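You operate a simulated robot arm through the tools that you are given. There is no shell and no other tool.

The job below is to be done with a simulated robot arm. You get a single attempt, and the scene is never put back.

TASK
Get the silver spool out on the steel table, red slider at about 20, roller block knob at 7.
Fine: the spools are in the table's drawer; shut it again.

Only the result counts: the job must be done as asked and must still hold three seconds after the hand-in. Knocking over, shifting, dropping, spilling or breaking anything else fails it.

THE ROBOT
A 6-joint arm with a three-finger gripper, fixed in place. Base frame: the origin is at the foot of the arm, x ahead of it, y to its left, z up. Lengths are in cm, angles in rad, forces in N, time in s.
Its first joint turns from -2.897 to 2.897 rad. Payload 4.89 kg.
The TCP is the grasp point between the finger pads, 3 cm short of the fingertips. In the tool frame z runs along the fingers and y along their closing line. The gripper opens to 16.4 cm. The gripper's body begins 12.5 cm behind the TCP.
Orientation is that of the tool frame in the base frame, as a unit quaternion [w, x, y, z]. With the fingers straight down and closing along the base's y, the tool's x points along the base's -x, its y along +y and its z along -z.

THE INTERFACE
- The arm moves only by the tool play_rows. Its argument "moves" is a list that holds one entry, the list of rows, each a list of 7 numbers: the shift along the tool's x, y, z in units of 20 mm (1.0 is 20 mm), then the turn, a rotation vector about the tool's x, y, z in units of 5 degrees (1.0 is 5 degrees), then the closure, from 0 (fully open) to 1 (shut). In form: [[[tx, ty, tz, ax, ay, az, jaw], ...]]. A call has 1 to 20 rows; each row shifts and turns the commanded pose from where the row before left it, along the tool's axes as they then stand. A call with a number of a shift or a turn outside -1 to 1 is refused whole. Rows are played at 5 a second. More than 5 cm and 0.15 rad between two rows, or a gripper value outside its range, and nothing of the call is played. Where a pose cannot be reached the arm comes as near as it can. A force on the tool above 40 N (or 10 N above the force at the start of the call, whichever is more), or a blocked arm, ends the call early, and 0.2 s more pass. The fingers move at their own pace (about 10.8 cm/s each) and stop on an object; they squeeze with about 45 N. The grip force told is the motor's: it shows also when the fingers shut on nothing. Time passes only in rows, and 0.2 s behind the last, so rows that do not move let the fingers close. It gives the time, the measured TCP pose, the force on the tool (base axes), the opening and the grip force at its end, in the units of the frame above (readings bear some noise), with the torque about the TCP (base axes, N m) and any sound that the robot's microphone picked up.
- Cameras (640 x 400 px; columns grow to the right, rows downward): "scene" is fixed at [5.7, -64.57, 138.21]; the picture's right is [0.86, -0.51, 0.00], its down [-0.14, -0.23, -0.96] and it looks along [0.49, 0.83, -0.27] (base axes); focal length 321 px, centre (320, 200). "wrist" rides on the gripper at [7.6, -0.2, -15.2] in the tool frame; the picture's right is [0.02, 1.00, 0.00], its down [-0.88, 0.02, -0.47] and it looks along [-0.47, 0.01, 0.88] (tool axes); focal length 247 px, centre (320, 200). There is no depth. A picture from a camera that has moved, and an enlarged one, comes with that camera's place and axes in the base frame and with its lens. The place of the scene camera against the robot may be out by one fixed shift of up to 2.5 cm in any direction.
- get_image(camera): a new picture of that camera. The clock stands still meanwhile.
- slide_trunk(by): slides the trunk up (or, below 0, down) by that many cm; the arm rides with it, the base frame stays. It gives what a move gives, with no picture.
- close_up(camera, box): a new picture of the part [left, top, right, bottom] of that camera's present view, enlarged. The clock stands still meanwhile.
- close_job(): hands the job in; it is judged then, once.

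Nothing tells you positions but the pictures and the camera data. Unless the task says otherwise, let go and move clear before handing in.

The tools are called after "Request:" as a command line: name --argument value ..., lists and objects as JSON in quotes. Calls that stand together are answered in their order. play_rows: Moves the arm, as the interface text tells. Its arguments: {"type":"object","properties":{"moves":{"type":"array","items":{"type":"array","items":{"type":"array","items":{"type":"number"}}}}},"required":["moves"]} The other tools are called the same way: slide_trunk (by) slides the trunk up or down; get_image (camera) takes a picture; close_up (camera, box) takes an enlarged picture of a part of a camera's view; close_job () hands the job in.

At the start:

```text
time: 0.0
ee_pos: [47.98, 45.2, 118.39]
ee_rot: [-0.001, 0.001, 1.0, -0.001]
ft_force: [0.2, -0.6, -0.5]
ft_torque: [-0.01, 0.01, -0.01]
opening: 16.41
grip_force: 0.1
trunk travel left (down, up): [-17.5, 21.5]
```

scene: 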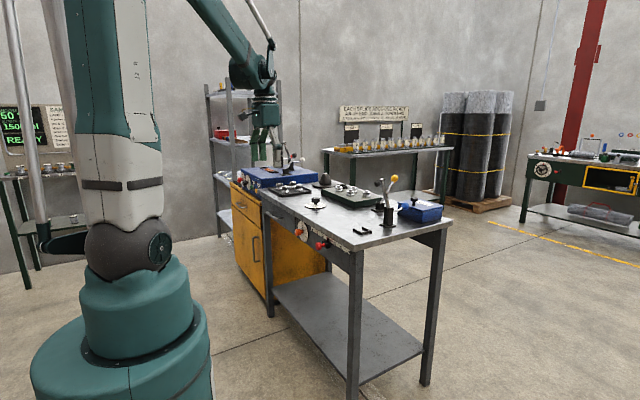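
wrist: 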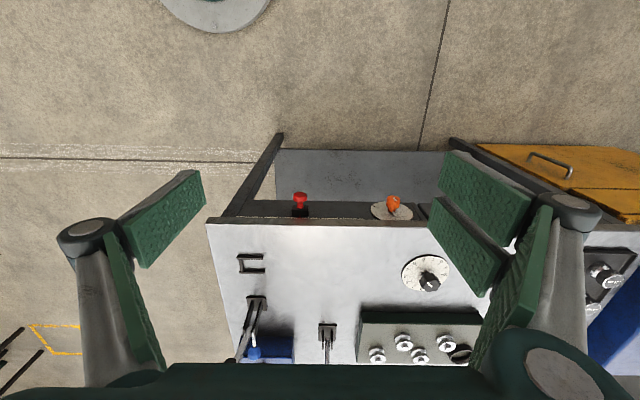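

I see a steel table ahead with a red knob/slider and an orange knob on its front, a dial and a lever on top, and a yellow cabinet to the left. I'll take enlarged pictures before moving anything.

Request:
close_up --camera "scene" --box '[220, 140, 460, 290]'

Request:
close_up --camera "wrist" --box '[200, 130, 520, 370]'

Request:
close_up --camera "scene" --box '[280, 170, 400, 245]'

```text
2.67 times, centred on (340, 215) of scene
camera zoom: at [5.7, -64.57, 138.21], right [0.86, -0.51, 0.0], down [-0.14, -0.23, -0.96], along [0.49, 0.83, -0.27], focal length 857 px, centre (267, 160)
```

zoom: 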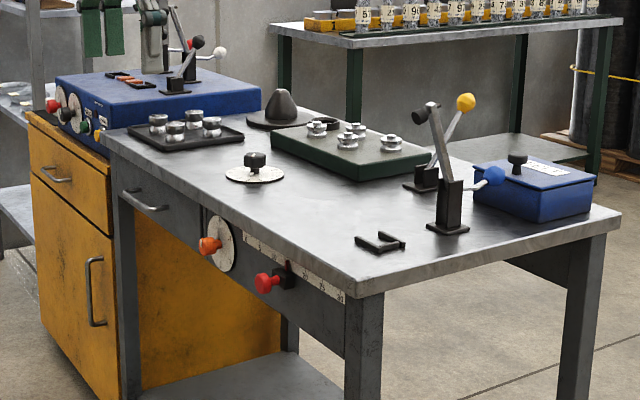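

```text
1.67 times, centred on (360, 250) of wrist
camera zoom: at [40.29, 45.03, 133.56], right [-0.02, 1.0, 0.0], down [0.88, 0.02, 0.47], along [0.47, 0.01, -0.88], focal length 412 px, centre (253, 117)
```

zoom: 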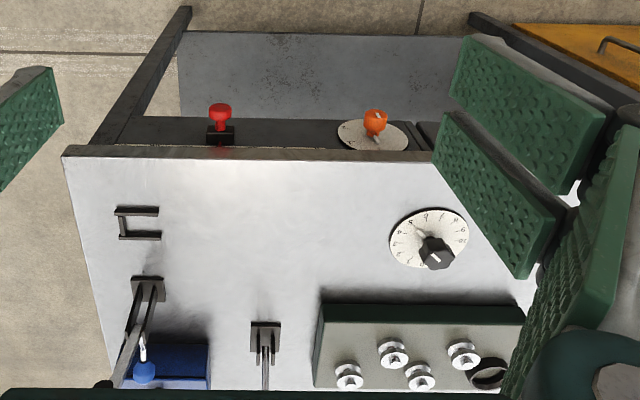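

```text
5.33 times, centred on (340, 208) of scene
camera zoom: at [5.7, -64.57, 138.21], right [0.86, -0.51, 0.0], down [-0.14, -0.23, -0.96], along [0.49, 0.83, -0.27], focal length 1714 px, centre (213, 160)
```

zoom: 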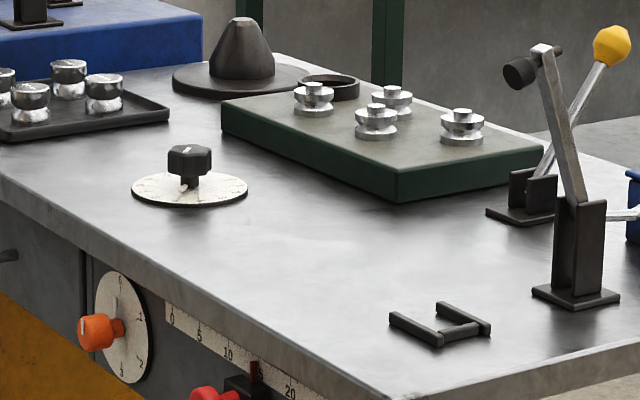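

The table has a grey drawer with a bar handle at the front left, a red slider with a 0–30 scale, an orange dial, and several devices on top. I need to learn which device is the "roller block", so I'll look at signs and labels.

Request:
close_up --camera "scene" --box '[330, 95, 430, 157]'

Request:
close_up --camera "scene" --box '[0, 95, 80, 150]'

Request:
close_up --camera "scene" --box '[230, 150, 320, 206]'

Request:
close_up --camera "scene" --box '[360, 165, 460, 240]'

Request:
close_up --camera "scene" --box '[260, 195, 360, 258]'

Request:
close_up --camera "wrist" --box '[340, 240, 500, 370]'

```text
6.40 times, centred on (380, 126) of scene
camera zoom: at [5.7, -64.57, 138.21], right [0.86, -0.51, 0.0], down [-0.14, -0.23, -0.96], along [0.49, 0.83, -0.27], focal length 2057 px, centre (-64, 674)
```

zoom: 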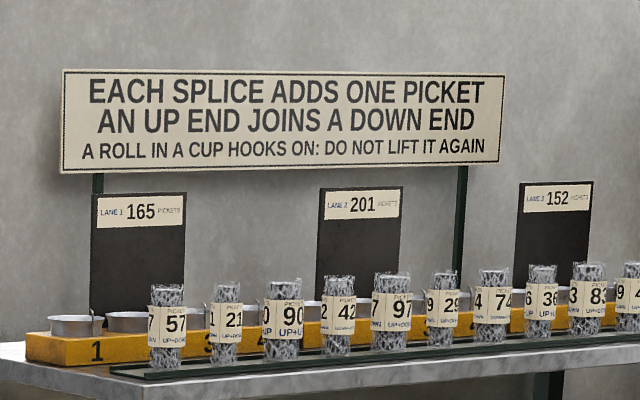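

```text
7.27 times, centred on (40, 122) of scene
camera zoom: at [5.7, -64.57, 138.21], right [0.86, -0.51, 0.0], down [-0.14, -0.23, -0.96], along [0.49, 0.83, -0.27], focal length 2338 px, centre (2356, 764)
```

zoom: 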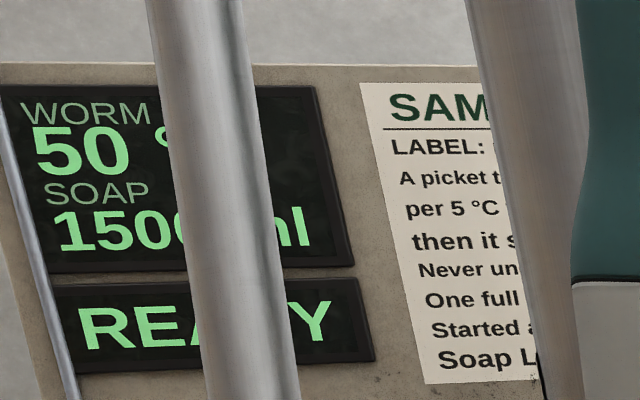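

```text
7.11 times, centred on (275, 178) of scene
camera zoom: at [5.7, -64.57, 138.21], right [0.86, -0.51, 0.0], down [-0.14, -0.23, -0.96], along [0.49, 0.83, -0.27], focal length 2286 px, centre (640, 356)
```

zoom: 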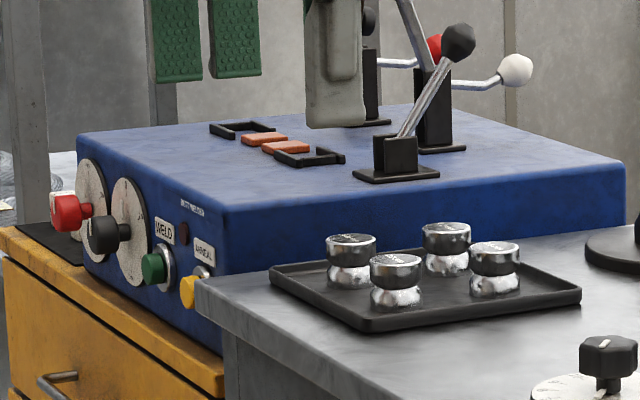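

```text
5.33 times, centred on (410, 202) of scene
camera zoom: at [5.7, -64.57, 138.21], right [0.86, -0.51, 0.0], down [-0.14, -0.23, -0.96], along [0.49, 0.83, -0.27], focal length 1714 px, centre (-160, 187)
```

zoom: 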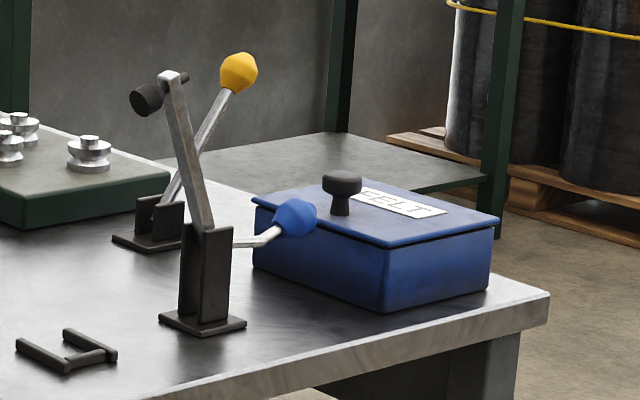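

```text
6.35 times, centred on (310, 226) of scene
camera zoom: at [5.7, -64.57, 138.21], right [0.86, -0.51, 0.0], down [-0.14, -0.23, -0.96], along [0.49, 0.83, -0.27], focal length 2041 px, centre (384, 32)
```

zoom: 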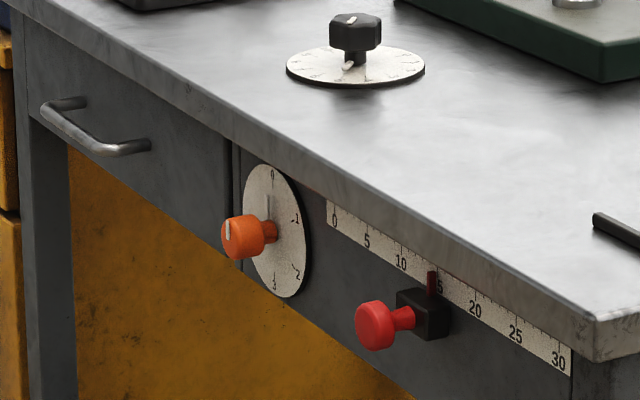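

```text
3.08 times, centred on (420, 305) of wrist
camera zoom: at [40.29, 45.03, 133.56], right [-0.02, 1.0, 0.0], down [0.88, 0.02, 0.47], along [0.47, 0.01, -0.88], focal length 760 px, centre (12, -123)
```

zoom: 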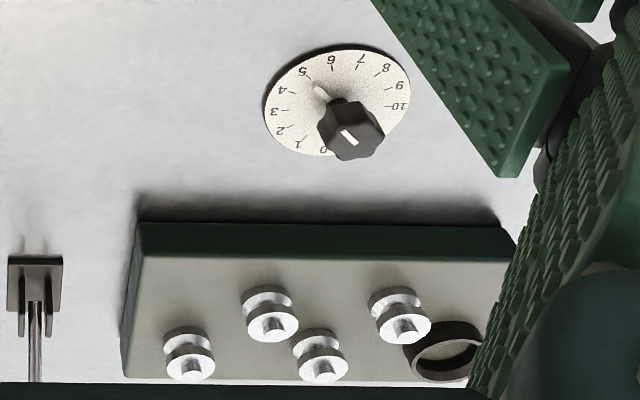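

The top black dial reads about 5 on a 0–10 scale, beside the green block with rollers, so I take it to be the roller block knob; the slider sits near 14–15. I'll move the arm to the left, in free space before the table, to see the drawer and the dials with the wrist camera.

Request:
play_rows --moves '[[[0, 1, 0, 0, 0, 0, 0], [0, 1, 0, 0, 0, 0, 0], [0, 1, 0, 0, 0, 0, 0], [0, 1, 0, 0, 0, 0, 0], [0, 1, 0, 0, 0, 0, 0], [0, 1, 0, 0, 0, 0, 0], [0, 1, 0, 0, 0, 0, 0], [0, 1, 0, 0, 0, 0, 0], [0, 1, 0, 0, 0, 0, 0], [0, 1, 0, 0, 0, 0, 0]]]'

Request:
get_image --camera "wrist"

Request:
get_image --camera "scene"

```text
time: 2.2
ee_pos: [47.98, 65.19, 118.27]
ee_rot: [0.0, 0.0, 1.0, 0.0]
ft_force: [0.3, -0.6, 0.8]
ft_torque: [0.16, -0.07, 0.0]
opening: 16.39
grip_force: 0.0
trunk travel left (down, up): [-17.5, 21.5]
```

```text
taken
camera wrist: at [40.33, 64.88, 133.54], right [-0.02, 1.0, 0.0], down [0.88, 0.02, 0.47], along [0.47, 0.01, -0.88], focal length 247 px, centre (320, 200)
```

wrist: 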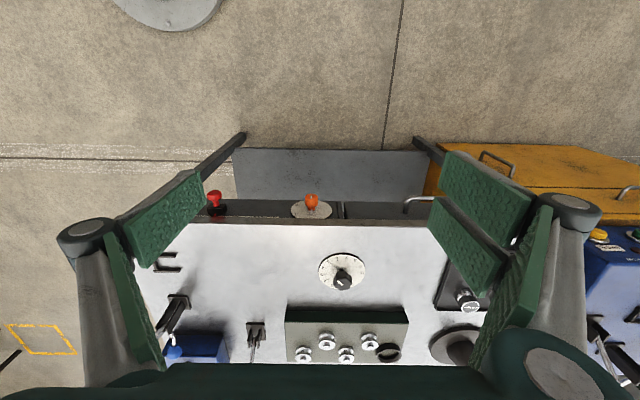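

```text
taken
```

scene: 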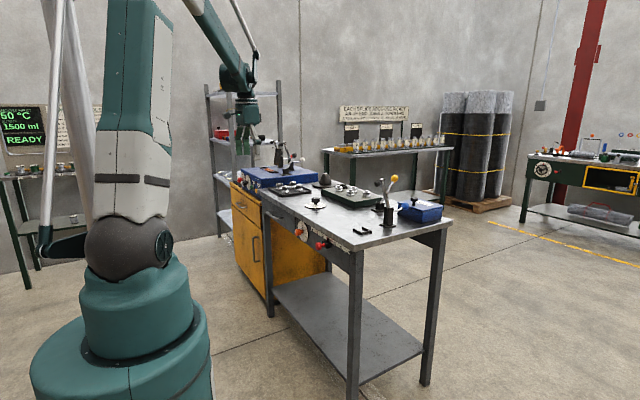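

The stereo shift puts the table top at about z = 89–90 and the black dial near (82.5, 71). I'll take close-ups of the dial, the slider and the drawer from here.

Request:
close_up --camera "wrist" --box '[190, 170, 450, 310]'

Request:
close_up --camera "wrist" --box '[300, 240, 390, 300]'

Request:
close_up --camera "wrist" --box '[270, 290, 510, 370]'

Request:
close_up --camera "scene" --box '[225, 140, 345, 220]'

```text
2.46 times, centred on (320, 240) of wrist
camera zoom: at [40.33, 64.88, 133.54], right [-0.02, 1.0, 0.0], down [0.88, 0.02, 0.47], along [0.47, 0.01, -0.88], focal length 608 px, centre (320, 102)
```

zoom: 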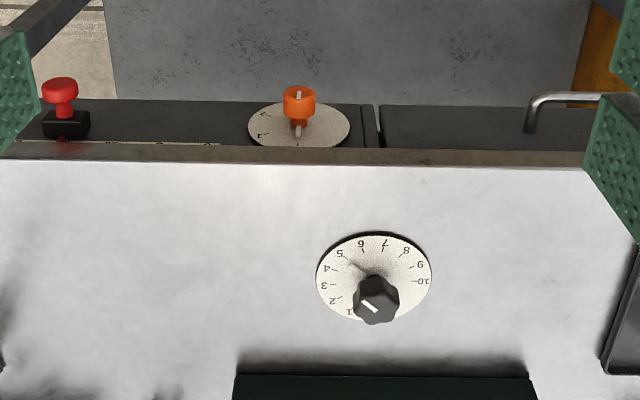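

```text
6.67 times, centred on (345, 270) of wrist
camera zoom: at [40.33, 64.88, 133.54], right [-0.02, 1.0, 0.0], down [0.88, 0.02, 0.47], along [0.47, 0.01, -0.88], focal length 1646 px, centre (153, -267)
```

zoom: 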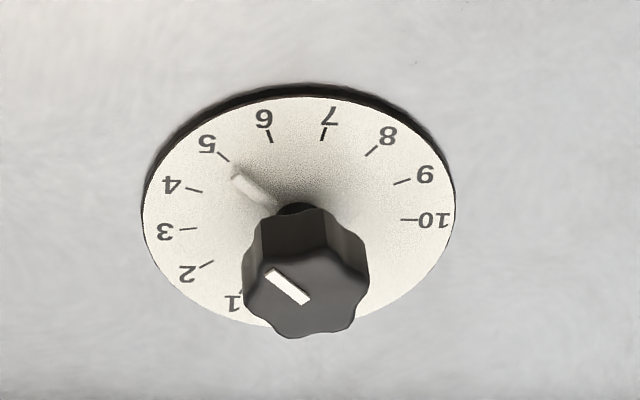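

```text
2.67 times, centred on (390, 330) of wrist
camera zoom: at [40.33, 64.88, 133.54], right [-0.02, 1.0, 0.0], down [0.88, 0.02, 0.47], along [0.47, 0.01, -0.88], focal length 659 px, centre (133, -147)
```

zoom: 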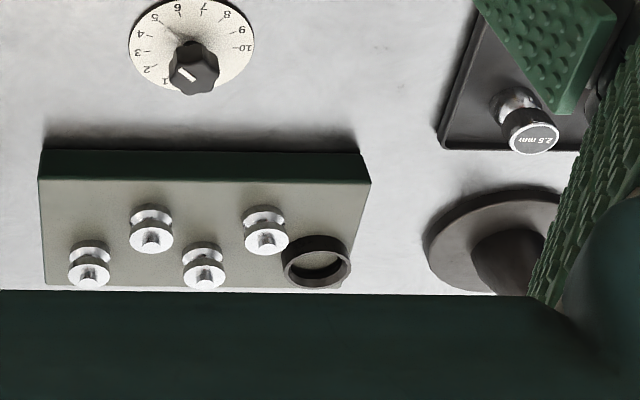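

```text
5.00 times, centred on (285, 180) of scene
camera zoom: at [5.7, -64.57, 138.21], right [0.86, -0.51, 0.0], down [-0.14, -0.23, -0.96], along [0.49, 0.83, -0.27], focal length 1607 px, centre (495, 300)
```

zoom: 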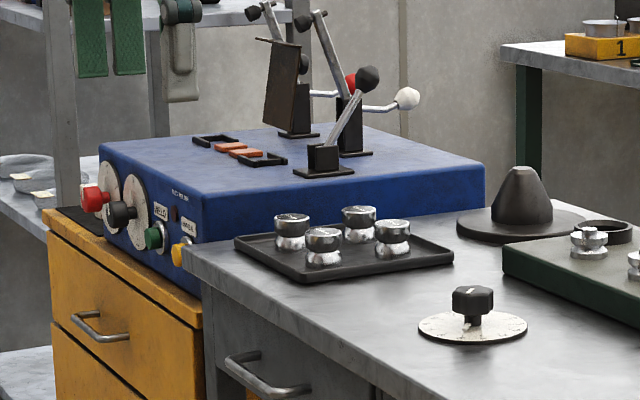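

The table's drawer is the grey one at the front left with a bar handle near (67, 85, 83). I'll tilt the tool 40° outward in free space so the wrist camera sees the table's front face with the scale and the handle.

Request:
play_rows --moves '[[[0, 0, 0, 0, -1, 0, 0], [0, 0, 0, 0, -1, 0, 0], [0, 0, 0, 0, -1, 0, 0], [0, 0, 0, 0, -1, 0, 0], [0, 0, 0, 0, -1, 0, 0], [0, 0, 0, 0, -1, 0, 0], [0, 0, 0, 0, -1, 0, 0], [0, 0, 0, 0, -1, 0, 0]]]'

Request:
get_image --camera "wrist"

Request:
get_image --camera "scene"

```text
time: 4.0
ee_pos: [48.29, 65.06, 118.53]
ee_rot: [0.343, 0.0, 0.939, 0.0]
ft_force: [0.9, -0.5, 0.3]
ft_torque: [0.02, -0.01, -0.01]
opening: 16.39
grip_force: 0.1
trunk travel left (down, up): [-17.5, 21.5]
```

```text
taken
camera wrist: at [32.42, 64.92, 125.07], right [-0.02, 1.0, -0.01], down [0.37, 0.02, 0.93], along [0.93, 0.01, -0.37], focal length 247 px, centre (320, 200)
```

wrist: 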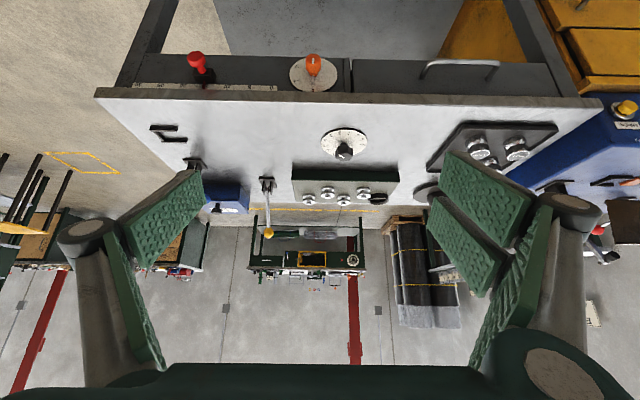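

```text
taken
```

scene: 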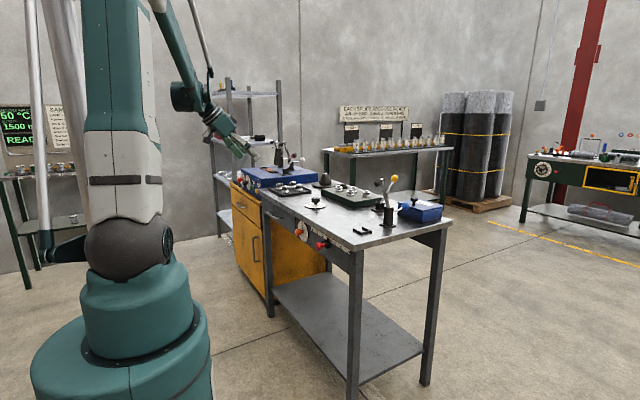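

From here I can see the whole front: slider scale, orange dial, and the drawer with its handle. I'll take close-ups to read the scale and find the handle.

Request:
close_up --camera "wrist" --box '[110, 40, 300, 110]'

Request:
close_up --camera "wrist" --box '[330, 40, 560, 130]'

Request:
close_up --camera "wrist" --box '[280, 110, 420, 210]'

Request:
close_up --camera "wrist" --box '[130, 110, 290, 230]'

```text
3.37 times, centred on (205, 75) of wrist
camera zoom: at [32.42, 64.92, 125.07], right [-0.02, 1.0, -0.01], down [0.37, 0.02, 0.93], along [0.93, 0.01, -0.37], focal length 832 px, centre (707, 621)
```

zoom: 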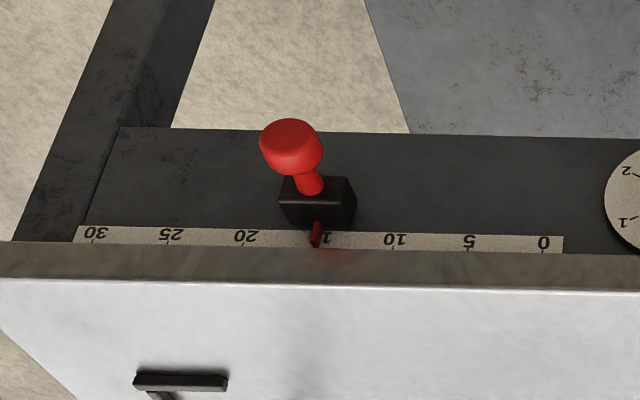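

```text
2.78 times, centred on (445, 85) of wrist
camera zoom: at [32.42, 64.92, 125.07], right [-0.02, 1.0, -0.01], down [0.37, 0.02, 0.93], along [0.93, 0.01, -0.37], focal length 687 px, centre (-28, 520)
```

zoom: 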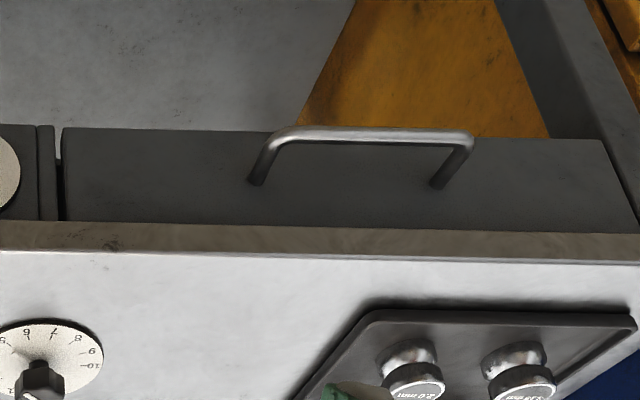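

```text
4.00 times, centred on (350, 160) of wrist
camera zoom: at [32.42, 64.92, 125.07], right [-0.02, 1.0, -0.01], down [0.37, 0.02, 0.93], along [0.93, 0.01, -0.37], focal length 988 px, centre (200, 360)
```

zoom: 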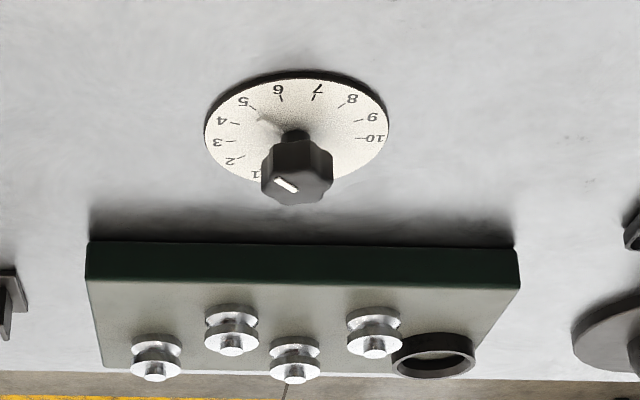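

```text
3.33 times, centred on (210, 170) of wrist
camera zoom: at [32.42, 64.92, 125.07], right [-0.02, 1.0, -0.01], down [0.37, 0.02, 0.93], along [0.93, 0.01, -0.37], focal length 823 px, centre (687, 300)
```

zoom: 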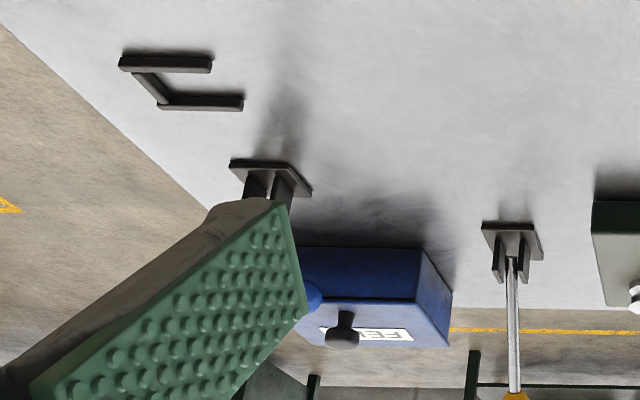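

The slider reads about 15, with roughly 0.92 cm per unit, running toward -y. The drawer handle bar lies near x 66.7, z 81.7, y 87–100, and I'll grip it with the fingers closing vertically, so first I roll the tool -90° in free space and pitch it up.

Request:
play_rows --moves '[[[0, 0, 0, 0, 0, -1, 0.3], [0, 0, 0, 0, 0, -1, 0.5], [0, 0, 0, 0, 0, -1, 0.7], [0, 0, 0, 0, 0, -1, 0.7], [0, 0, 0, 0, 0, -1, 0.7], [0, 0, 0, 0, 0, -1, 0.7], [0, 0, 0, 0, 0, -1, 0.7], [0, 0, 0, 0, 0, -1, 0.7], [0, 0, 0, 0, 0, -1, 0.7], [0, 0, 0, 0, 0, -1, 0.7], [0, 0, 0, 0, 0, -1, 0.7], [0, 0, 0, 0, 0, -1, 0.7], [0, 0, 0, 0, 0, -1, 0.7], [0, 0, 0, 0, 0, -1, 0.7], [0, 0, 0, 0, 0, -1, 0.7], [0, 0, 0, 0, 0, -1, 0.7], [0, 0, 0, 0, 0, -1, 0.7], [0, 0, 0, 0, 0, -1, 0.7]]]'

Request:
get_image --camera "wrist"

Request:
get_image --camera "scene"

```text
time: 7.8
ee_pos: [47.92, 65.21, 118.28]
ee_rot: [-0.241, 0.666, -0.663, 0.243]
ft_force: [-0.5, -0.8, 0.2]
ft_torque: [0.01, -0.03, 0.01]
opening: 4.92
grip_force: 0.0
trunk travel left (down, up): [-17.5, 21.5]
```

```text
taken
camera wrist: at [38.24, 57.55, 130.12], right [-0.77, -0.02, -0.64], down [-0.32, 0.88, 0.35], along [0.56, 0.47, -0.68], focal length 247 px, centre (320, 200)
```

wrist: 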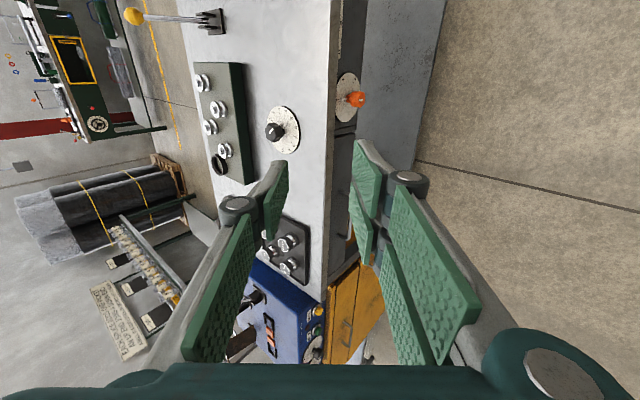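

```text
taken
```

scene: 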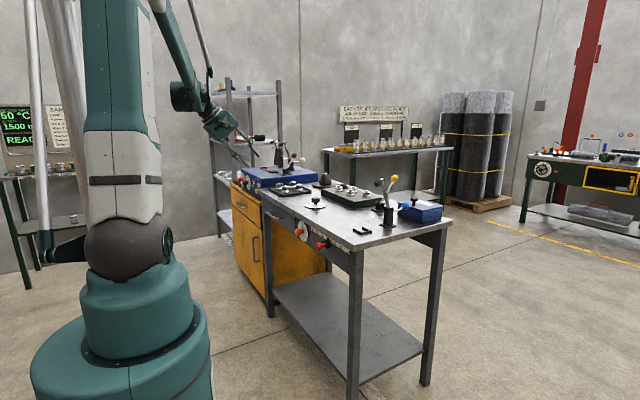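

Roll succeeded. Now I pitch the tool up to about 20° below horizontal and yaw it 45° left, still at the same free place.

Request:
play_rows --moves '[[[0, 0, 0, 1, 0, 0, 0.7], [0, 0, 0, 1, 0, 0, 0.7], [0, 0, 0, 1, 0, 0, 0.7], [0, 0, 0, 1, 0, 0, 0.7], [0, 0, 0, 1, 0, 0, 0.7], [0, 0, 0, 1, 0, 0, 0.7], [0, 0, 0, 0, -0.94, -0.342, 0.7], [0, 0, 0, 0, -0.94, -0.342, 0.7], [0, 0, 0, 0, -0.94, -0.342, 0.7], [0, 0, 0, 0, -0.94, -0.342, 0.7], [0, 0, 0, 0, -0.94, -0.342, 0.7], [0, 0, 0, 0, -0.94, -0.342, 0.7], [0, 0, 0, 0, -0.94, -0.342, 0.7], [0, 0, 0, 0, -0.94, -0.342, 0.7], [0, 0, 0, 0, -0.94, -0.342, 0.7]]]'

Request:
get_image --camera "wrist"

Request:
get_image --camera "scene"

```text
time: 11.0
ee_pos: [47.98, 65.29, 118.42]
ee_rot: [-0.53, 0.757, -0.313, 0.218]
ft_force: [-0.6, 1.2, 0.1]
ft_torque: [0.0, -0.04, -0.04]
opening: 4.94
grip_force: 0.0
trunk travel left (down, up): [-17.5, 21.5]
```

```text
taken
camera wrist: at [43.24, 49.76, 123.69], right [-0.23, -0.26, -0.94], down [-0.94, 0.3, 0.14], along [0.25, 0.92, -0.31], focal length 247 px, centre (320, 200)
```

wrist: 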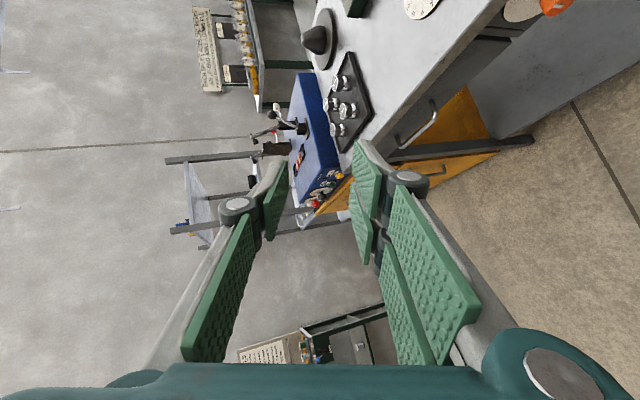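

```text
taken
```

scene: 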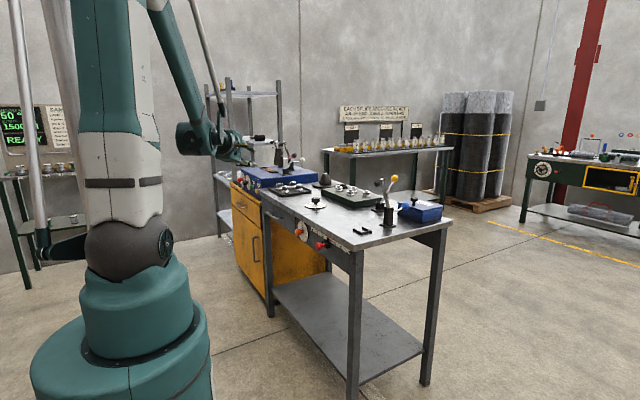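

The orientation is reached and the handle is in view. I'll take a close-up to triangulate the handle from this second viewpoint.

Request:
close_up --camera "wrist" --box '[340, 60, 500, 180]'

```text
3.33 times, centred on (420, 120) of wrist
camera zoom: at [43.24, 49.76, 123.69], right [-0.23, -0.26, -0.94], down [-0.94, 0.3, 0.14], along [0.25, 0.92, -0.31], focal length 823 px, centre (-13, 467)
```

zoom: 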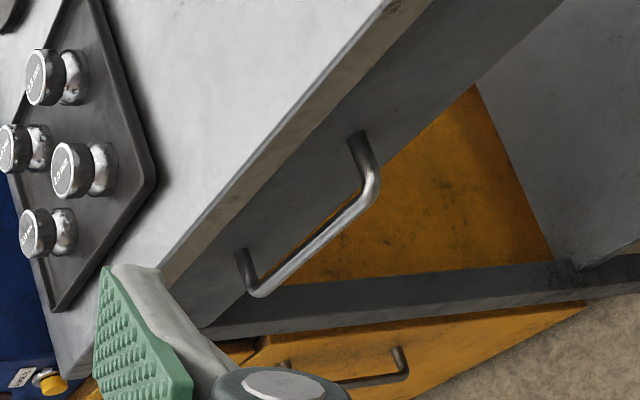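

Combining both views and the handle's level legs, the bar is near x 68.2, z 80.2, y 87–101. I'll move to a pre-grasp spot about 12 cm short of it, keeping clear of the table edge.

Request:
play_rows --moves '[[[-0.125, 0.726, 0.937, 0, 0, 0, 0.7], [-0.125, 0.726, 0.937, 0, 0, 0, 0.7], [-0.125, 0.726, 0.937, 0, 0, 0, 0.7], [-0.125, 0.726, 0.937, 0, 0, 0, 0.7], [-0.125, 0.726, 0.937, 0, 0, 0, 0.7], [-0.125, 0.726, 0.937, 0, 0, 0, 0.7], [-0.125, 0.726, 0.937, 0, 0, 0, 0.7], [-0.125, 0.726, 0.937, 0, 0, 0, 0.7], [-0.125, 0.726, 0.937, 0, 0, 0, 0.7], [-0.125, 0.726, 0.937, 0, 0, 0, 0.7], [-0.125, 0.726, 0.937, 0, 0, 0, 0.7], [-0.125, 0.726, 0.937, 0, 0, 0, 0.7], [-0.125, 0.726, 0.937, 0, 0, 0, 0.7], [-0.125, 0.726, 0.937, 0, 0, 0, 0.7], [-0.125, 0.726, 0.937, 0, 0, 0, 0.7], [-0.125, 0.726, 0.937, 0, 0, 0, 0.7], [-0.125, 0.726, 0.937, 0, 0, 0, 0.7]]]'

Request:
get_image --camera "wrist"

Request:
get_image --camera "scene"

```text
time: 14.6
ee_pos: [60.07, 83.39, 84.42]
ee_rot: [-0.531, 0.757, -0.313, 0.219]
ft_force: [-0.6, -0.4, 0.3]
ft_torque: [-0.05, 0.05, 0.05]
opening: 4.91
grip_force: 0.1
trunk travel left (down, up): [-17.5, 21.5]
```

```text
taken
camera wrist: at [55.37, 67.86, 89.68], right [-0.23, -0.26, -0.94], down [-0.94, 0.3, 0.14], along [0.25, 0.92, -0.31], focal length 247 px, centre (320, 200)
```

wrist: 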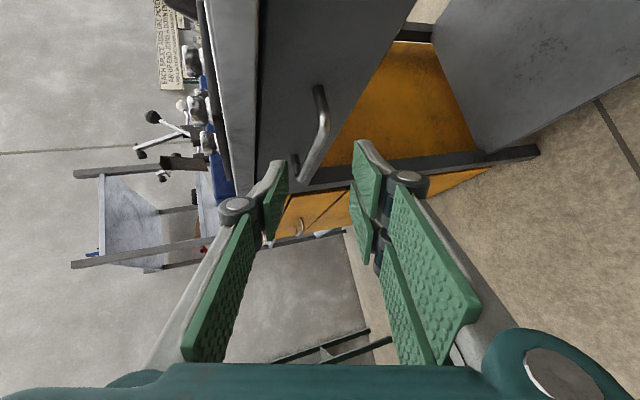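

```text
taken
```

scene: 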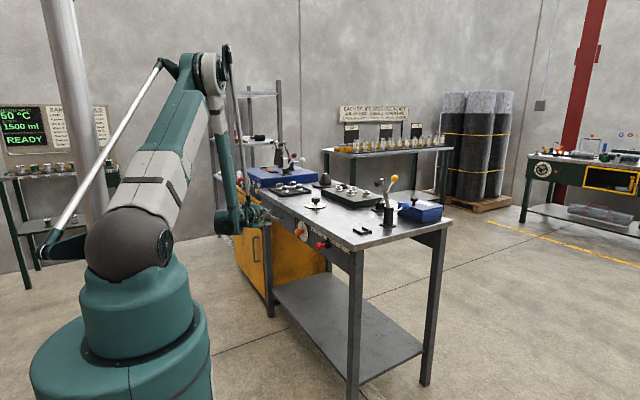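

Pre-grasp reached precisely. I'll zoom in on the handle to refine its position before closing in.

Request:
close_up --camera "wrist" --box '[260, 70, 400, 200]'

```text
3.08 times, centred on (330, 135) of wrist
camera zoom: at [55.37, 67.86, 89.68], right [-0.23, -0.26, -0.94], down [-0.94, 0.3, 0.14], along [0.25, 0.92, -0.31], focal length 760 px, centre (289, 400)
```

zoom: 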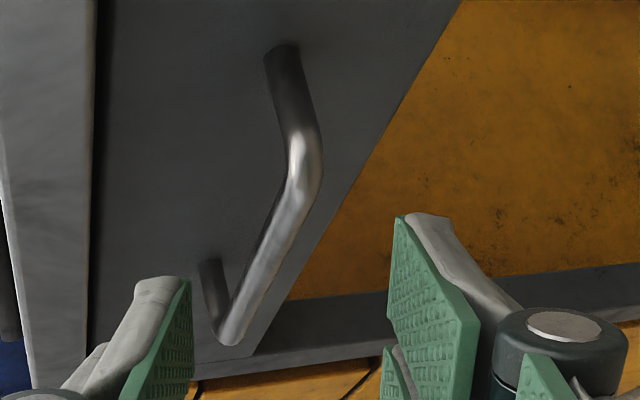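

Triangulating again puts the bar at x 68.0, z 81.1, y 86.5–100. I'll advance about 11.4 cm along the tool axis so the bar sits between the fingers at y 91.

Request:
play_rows --moves '[[[0.014, -0.04, 0.814, 0, 0, 0, 0.7], [0.014, -0.04, 0.814, 0, 0, 0, 0.7], [0.014, -0.04, 0.814, 0, 0, 0, 0.7], [0.014, -0.04, 0.814, 0, 0, 0, 0.7], [0.014, -0.04, 0.814, 0, 0, 0, 0.7]]]'

Request:
get_image --camera "wrist"

Request:
close_up --camera "scene" --box '[190, 150, 340, 250]'

```text
time: 15.8
ee_pos: [65.64, 88.83, 82.12]
ee_rot: [-0.531, 0.757, -0.313, 0.219]
ft_force: [0.2, 0.8, 0.5]
ft_torque: [-0.01, 0.03, 0.02]
opening: 4.93
grip_force: 0.0
trunk travel left (down, up): [-17.5, 21.5]
```

```text
taken
camera wrist: at [60.98, 73.27, 87.3], right [-0.23, -0.26, -0.94], down [-0.94, 0.3, 0.14], along [0.25, 0.92, -0.31], focal length 247 px, centre (320, 200)
```

wrist: 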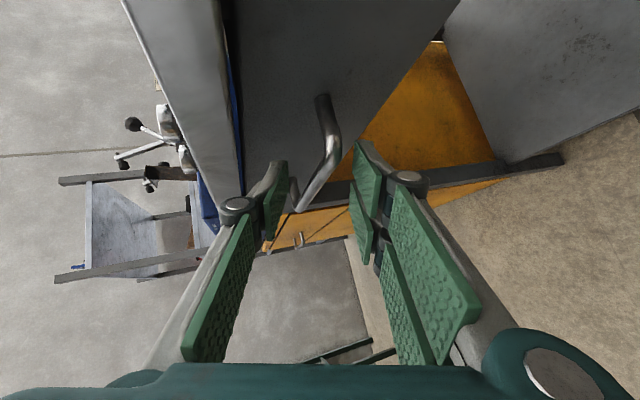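

```text
4.00 times, centred on (265, 200) of scene
camera zoom: at [5.7, -64.57, 138.21], right [0.86, -0.51, 0.0], down [-0.14, -0.23, -0.96], along [0.49, 0.83, -0.27], focal length 1286 px, centre (540, 200)
```

zoom: 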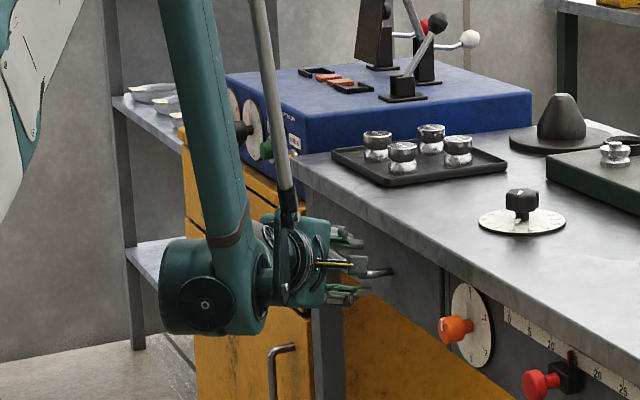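

The bar is lined up between the fingers. I'll advance the last 3.3 cm and close gently on the bar.

Request:
play_rows --moves '[[[0, -0.02, 0.8, 0, 0, 0, 0.7], [0, -0.02, 0.8, 0, 0, 0, 0.7], [0, 0, 0, 0, 0, 0, 0.8], [0, 0, 0, 0, 0, 0, 0.9], [0, 0, 0, 0, 0, 0, 1.0], [0, 0, 0, 0, 0, 0, 1.0], [0, 0, 0, 0, 0, 0, 1.0]]]'

Request:
get_image --camera "wrist"

```text
time: 17.4
ee_pos: [67.8, 91.0, 80.84]
ee_rot: [-0.53, 0.757, -0.314, 0.219]
ft_force: [-11.8, -17.8, -24.8]
ft_torque: [2.65, 0.05, -1.17]
opening: 2.27
grip_force: 44.9
trunk travel left (down, up): [-17.5, 21.5]
```

```text
taken
camera wrist: at [63.1, 75.39, 86.1], right [-0.23, -0.26, -0.94], down [-0.94, 0.3, 0.14], along [0.25, 0.92, -0.31], focal length 247 px, centre (320, 200)
```

wrist: 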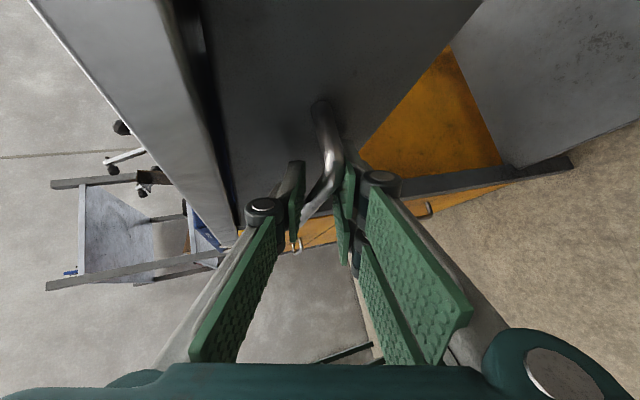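

The fingers stopped at 2.3 cm with a downward pull of about 30 N, so the bar lies slightly below the finger centre. I'll shift the tool about 0.5 cm that way to centre the grip and relieve the force.

Request:
play_rows --moves '[[[0, 0.1, 0, 0, 0, 0, 1.0], [0, 0.1, 0, 0, 0, 0, 1.0], [0, 0, 0, 0, 0, 0, 1.0]]]'

Request:
close_up --camera "wrist" --box '[240, 80, 420, 260]'

```text
time: 18.2
ee_pos: [67.6, 90.77, 80.84]
ee_rot: [-0.532, 0.756, -0.312, 0.219]
ft_force: [5.2, 12.5, 25.5]
ft_torque: [1.84, 0.1, -1.3]
opening: 2.28
grip_force: 44.8
trunk travel left (down, up): [-17.5, 21.5]
```

```text
2.22 times, centred on (330, 170) of wrist
camera zoom: at [62.95, 75.36, 86.02], right [-0.22, -0.26, -0.94], down [-0.94, 0.3, 0.14], along [0.25, 0.92, -0.31], focal length 549 px, centre (298, 267)
```

zoom: 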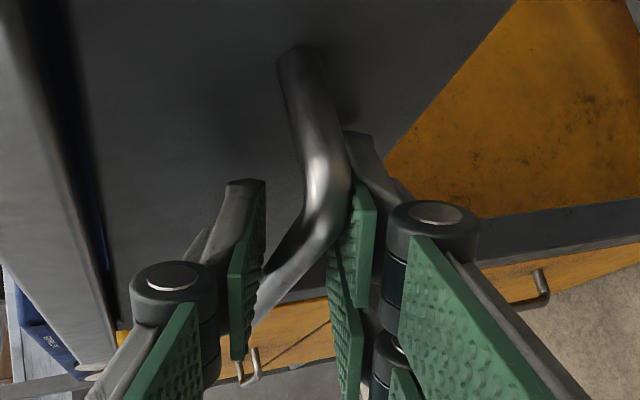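

The force simply flipped sign, so the bar is firmly gripped (the pads cross it at an angle, hence 2.3 cm). I'll take half of that shift back and then pull the drawer a little, slowly.

Request:
play_rows --moves '[[[0, -0.1, 0, 0, 0, 0, 1.0], [0, 0, 0, 0, 0, 0, 1.0], [-0.177, 0.06, -0.166, 0, 0, 0, 1.0], [-0.177, 0.06, -0.166, 0, 0, 0, 1.0], [-0.177, 0.06, -0.166, 0, 0, 0, 1.0], [-0.177, 0.06, -0.166, 0, 0, 0, 1.0]]]'

Request:
get_image --camera "wrist"

```text
time: 19.6
ee_pos: [65.85, 90.92, 80.98]
ee_rot: [-0.531, 0.757, -0.312, 0.219]
ft_force: [0.3, 25.7, 19.3]
ft_torque: [2.12, 0.01, -0.7]
opening: 2.23
grip_force: 44.8
trunk travel left (down, up): [-17.5, 21.5]
```

```text
taken
camera wrist: at [61.08, 75.34, 86.05], right [-0.23, -0.26, -0.94], down [-0.94, 0.3, 0.14], along [0.25, 0.92, -0.31], focal length 247 px, centre (320, 200)
```

wrist: 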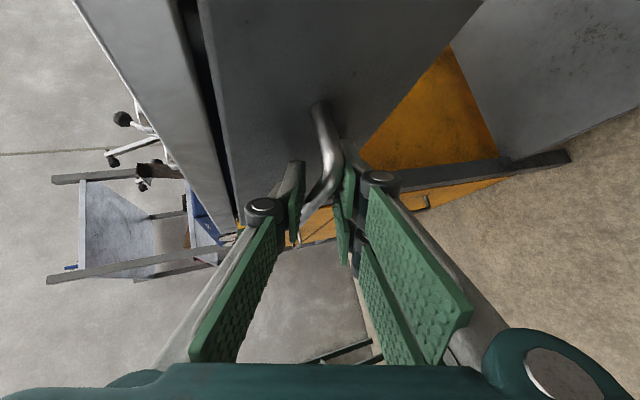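

The drawer follows. I'll relieve the sideways force a little and keep pulling slowly along -x.

Request:
play_rows --moves '[[[-0.07, -0.095, 0.04, 0, 0, 0, 1.0], [-0.265, 0.091, -0.249, 0, 0, 0, 1.0], [-0.265, 0.091, -0.249, 0, 0, 0, 1.0], [-0.265, 0.091, -0.249, 0, 0, 0, 1.0], [-0.265, 0.091, -0.249, 0, 0, 0, 1.0], [-0.265, 0.091, -0.249, 0, 0, 0, 1.0], [-0.265, 0.091, -0.249, 0, 0, 0, 1.0], [-0.265, 0.091, -0.249, 0, 0, 0, 1.0], [0, 0, 0, 0, 0, 0, 1.0]]]'

Request:
get_image --camera "wrist"

```text
time: 20.6
ee_pos: [63.81, 90.94, 80.81]
ee_rot: [-0.529, 0.757, -0.316, 0.219]
ft_force: [0.2, -9.6, -9.9]
ft_torque: [2.66, 0.17, 0.02]
opening: 2.23
grip_force: 44.8
trunk travel left (down, up): [-17.5, 21.5]
stopped in row 5: the force on the tool passed its limit at 44 N (the readings are from after the stop); the commanded pose is now the measured one
```

```text
taken
camera wrist: at [58.96, 75.35, 86.09], right [-0.23, -0.26, -0.94], down [-0.94, 0.31, 0.15], along [0.25, 0.92, -0.31], focal length 247 px, centre (320, 200)
```

wrist: 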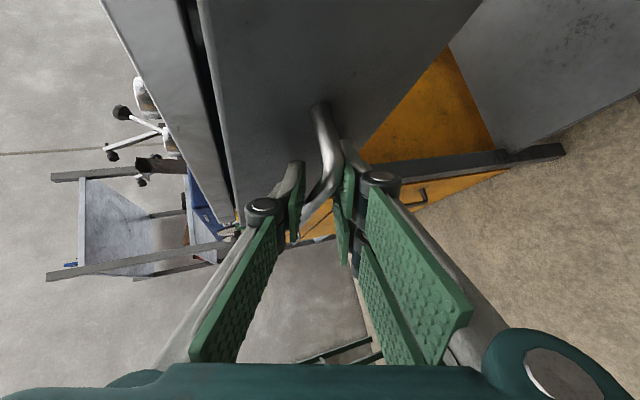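

The limit tripped because the pads hold the bar skewed, making stiff side loads. I'll open a little, pitch the tool level so the pads lie flush on the bar, and grip again.

Request:
play_rows --moves '[[[0, 0, 0, 0, 0, 0, 0.78], [0, 0, 0, 0, 0, 0, 0.78], [0, 0, 0, 1, 0, 0, 0.78], [0, 0, 0, 1, 0, 0, 0.78], [0, 0, 0, 1, 0, 0, 0.78], [0, 0, 0, 1, 0, 0, 0.78], [0, 0, 0, 0, 0, 0, 0.78]]]'

Request:
get_image --camera "wrist"

Request:
close_up --camera "scene" --box '[190, 150, 340, 250]'

```text
time: 22.2
ee_pos: [63.73, 90.94, 80.87]
ee_rot: [-0.652, 0.654, -0.272, 0.271]
ft_force: [0.0, -0.7, 0.5]
ft_torque: [-0.04, -0.01, 0.02]
opening: 3.61
grip_force: 0.0
trunk travel left (down, up): [-17.5, 21.5]
```

```text
taken
camera wrist: at [58.26, 74.72, 80.97], right [0.01, -0.02, -1.0], down [-0.96, 0.29, -0.02], along [0.29, 0.96, -0.01], focal length 247 px, centre (320, 200)
```

wrist: 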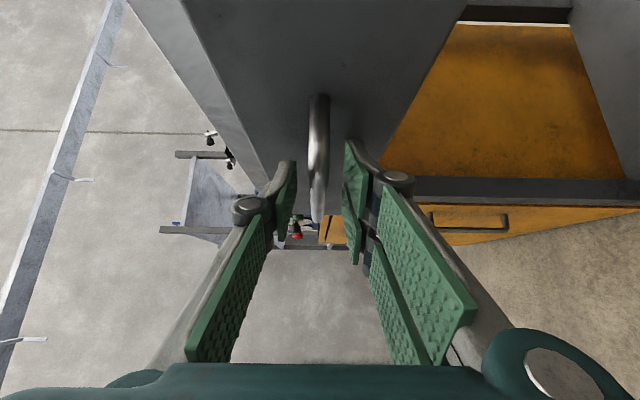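

```text
4.00 times, centred on (265, 200) of scene
camera zoom: at [5.7, -64.57, 138.21], right [0.86, -0.51, 0.0], down [-0.14, -0.23, -0.96], along [0.49, 0.83, -0.27], focal length 1286 px, centre (540, 200)
```

zoom: 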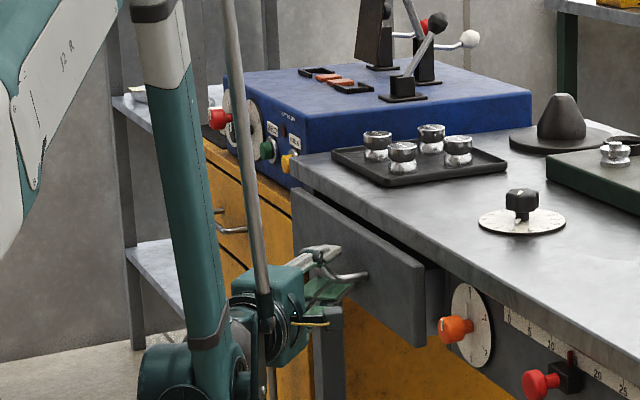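

The tool is level and the bar is centred between the fingers. I'll grip again and pull.

Request:
play_rows --moves '[[[0, 0, 0, 0, 0, 0, 0.86], [0, 0, 0, 0, 0, 0, 0.93], [0, 0, 0, 0, 0, 0, 1.0], [0, 0, 0, 0, 0, 0, 1.0], [-0.15, 0, -0.15, 0, 0, 0, 1.0], [-0.25, 0, -0.25, 0, 0, 0, 1.0], [-0.25, 0, -0.25, 0, 0, 0, 1.0], [-0.25, 0, -0.25, 0, 0, 0, 1.0]]]'

Request:
get_image --camera "wrist"

```text
time: 24.0
ee_pos: [61.02, 90.97, 80.95]
ee_rot: [-0.652, 0.654, -0.271, 0.271]
ft_force: [0.6, 13.2, 20.6]
ft_torque: [0.06, -0.1, 0.28]
opening: 1.1
grip_force: 44.8
trunk travel left (down, up): [-17.5, 21.5]
```

```text
taken
camera wrist: at [55.6, 74.72, 81.07], right [0.01, -0.02, -1.0], down [-0.96, 0.29, -0.02], along [0.29, 0.96, -0.01], focal length 247 px, centre (320, 200)
```

wrist: 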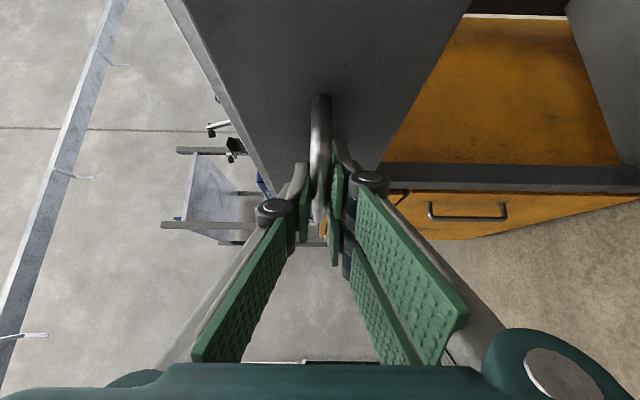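

The grip is now flush at 1.1 cm, the bar's thickness. I relieve the residual side load slightly and keep pulling.

Request:
play_rows --moves '[[[-0.035, -0.08, 0.035, 0, 0, 0, 1.0], [-0.25, 0, -0.25, 0, 0, 0, 1.0], [-0.25, 0, -0.25, 0, 0, 0, 1.0], [-0.25, 0, -0.25, 0, 0, 0, 1.0], [-0.25, 0, -0.25, 0, 0, 0, 1.0], [-0.25, 0, -0.25, 0, 0, 0, 1.0], [-0.25, 0, -0.25, 0, 0, 0, 1.0], [-0.25, 0, -0.25, 0, 0, 0, 1.0], [-0.25, 0, -0.25, 0, 0, 0, 1.0], [-0.25, 0, -0.25, 0, 0, 0, 1.0], [-0.25, 0, -0.25, 0, 0, 0, 1.0], [-0.25, 0, -0.25, 0, 0, 0, 1.0], [-0.25, 0, -0.25, 0, 0, 0, 1.0]]]'

Request:
get_image --camera "scene"

Request:
get_image --camera "wrist"

```text
time: 25.4
ee_pos: [58.03, 90.94, 81.01]
ee_rot: [-0.652, 0.653, -0.272, 0.272]
ft_force: [0.6, -7.3, -8.9]
ft_torque: [-0.75, 0.03, 0.74]
opening: 1.11
grip_force: 45.8
trunk travel left (down, up): [-17.5, 21.5]
stopped in row 6: the force on the tool passed its limit at 41 N (the readings are from after the stop); the commanded pose is now the measured one
```

```text
taken
```

scene: 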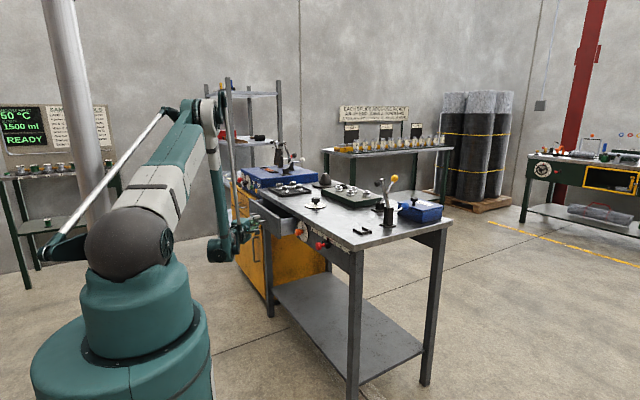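

```text
taken
camera wrist: at [52.53, 74.74, 81.09], right [0.01, -0.02, -1.0], down [-0.96, 0.29, -0.02], along [0.29, 0.96, -0.01], focal length 247 px, centre (320, 200)
```

wrist: 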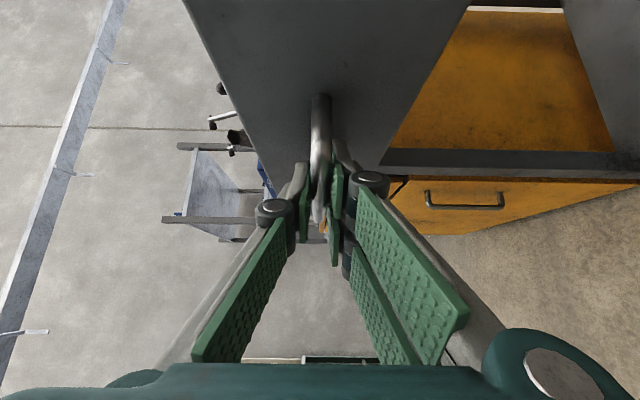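

Another 3 cm came out before the stiff grip tripped the limit. I'll pull more slowly so the arm's lag stays small.

Request:
play_rows --moves '[[[0, 0, 0, 0, 0, 0, 1.0], [-0.12, 0, -0.12, 0, 0, 0, 1.0], [-0.12, 0, -0.12, 0, 0, 0, 1.0], [-0.12, 0, -0.12, 0, 0, 0, 1.0], [-0.12, 0, -0.12, 0, 0, 0, 1.0], [-0.12, 0, -0.12, 0, 0, 0, 1.0], [-0.12, 0, -0.12, 0, 0, 0, 1.0], [-0.12, 0, -0.12, 0, 0, 0, 1.0], [-0.12, 0, -0.12, 0, 0, 0, 1.0], [0, 0, 0, 0, 0, 0, 1.0], [0, 0, 0, 0, 0, 0, 1.0]]]'

```text
time: 26.2
ee_pos: [57.57, 90.92, 81.08]
ee_rot: [-0.651, 0.653, -0.274, 0.272]
ft_force: [-0.2, -3.3, -12.3]
ft_torque: [-0.85, 0.02, 0.38]
opening: 1.08
grip_force: 45.2
out of reach, approached as far as the arm can: row 4
trunk travel left (down, up): [-17.5, 21.5]
stopped in row 4: the force on the tool passed its limit at 43 N (the readings are from after the stop); the commanded pose is now the measured one
```

The arm reports it is out of reach with this wrist pose, so that limit (not the drawer) caused the forces. The drawer is about 10 cm out; I'll look at it from the scene camera before choosing a better wrist pose.

Request:
close_up --camera "scene" --box '[200, 150, 330, 240]'

Request:
get_image --camera "scene"

```text
4.44 times, centred on (265, 195) of scene
camera zoom: at [5.7, -64.57, 138.21], right [0.86, -0.51, 0.0], down [-0.14, -0.23, -0.96], along [0.49, 0.83, -0.27], focal length 1429 px, centre (564, 222)
```

zoom: 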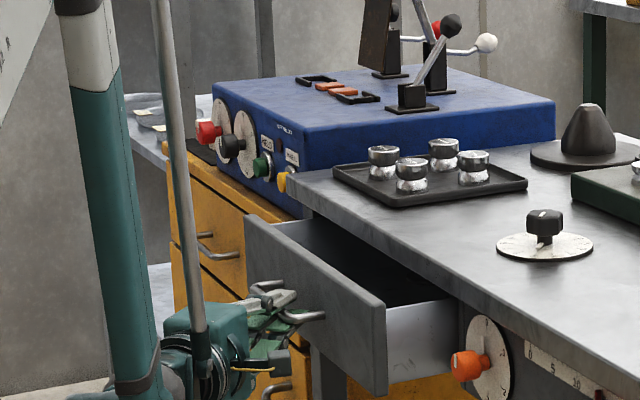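

```text
taken
```

scene: 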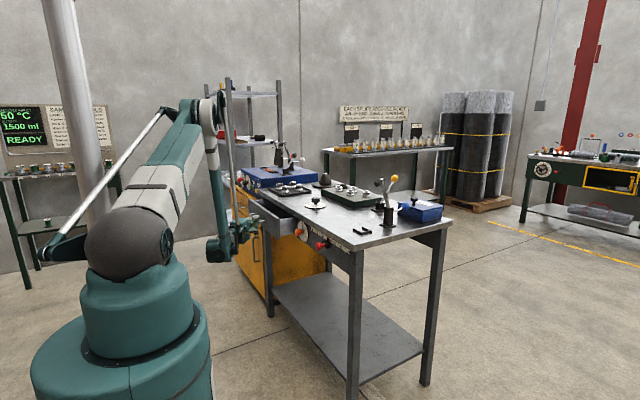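

The drawer is open about 10 cm. The forearm hangs vertical here, near the wrist's limit; lowering the trunk should free it. First I open the fingers and back off along the tool axis in small steps.

Request:
play_rows --moves '[[[0, 0, 0, 0, 0, 0, 0.75], [0, 0, 0, 0, 0, 0, 0.65], [0, 0, 0, 0, 0, 0, 0.65], [0, 0, -0.5, 0, 0, 0, 0.65], [0, 0, -0.5, 0, 0, 0, 0.65]]]'

Request:
get_image --camera "wrist"

```text
time: 27.4
ee_pos: [56.81, 90.99, 81.76]
ee_rot: [-0.65, 0.654, -0.275, 0.273]
ft_force: [0.9, 0.4, -1.3]
ft_torque: [0.0, -0.04, 0.03]
opening: 5.75
grip_force: 0.0
out of reach, approached as far as the arm can: row 4, 5
trunk travel left (down, up): [-17.5, 21.5]
```

```text
taken
camera wrist: at [51.24, 74.88, 81.88], right [0.01, -0.02, -1.0], down [-0.95, 0.3, -0.02], along [0.3, 0.95, -0.01], focal length 247 px, centre (320, 200)
```

wrist: 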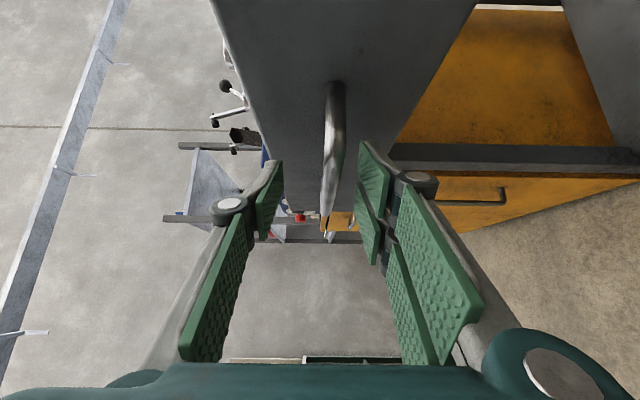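

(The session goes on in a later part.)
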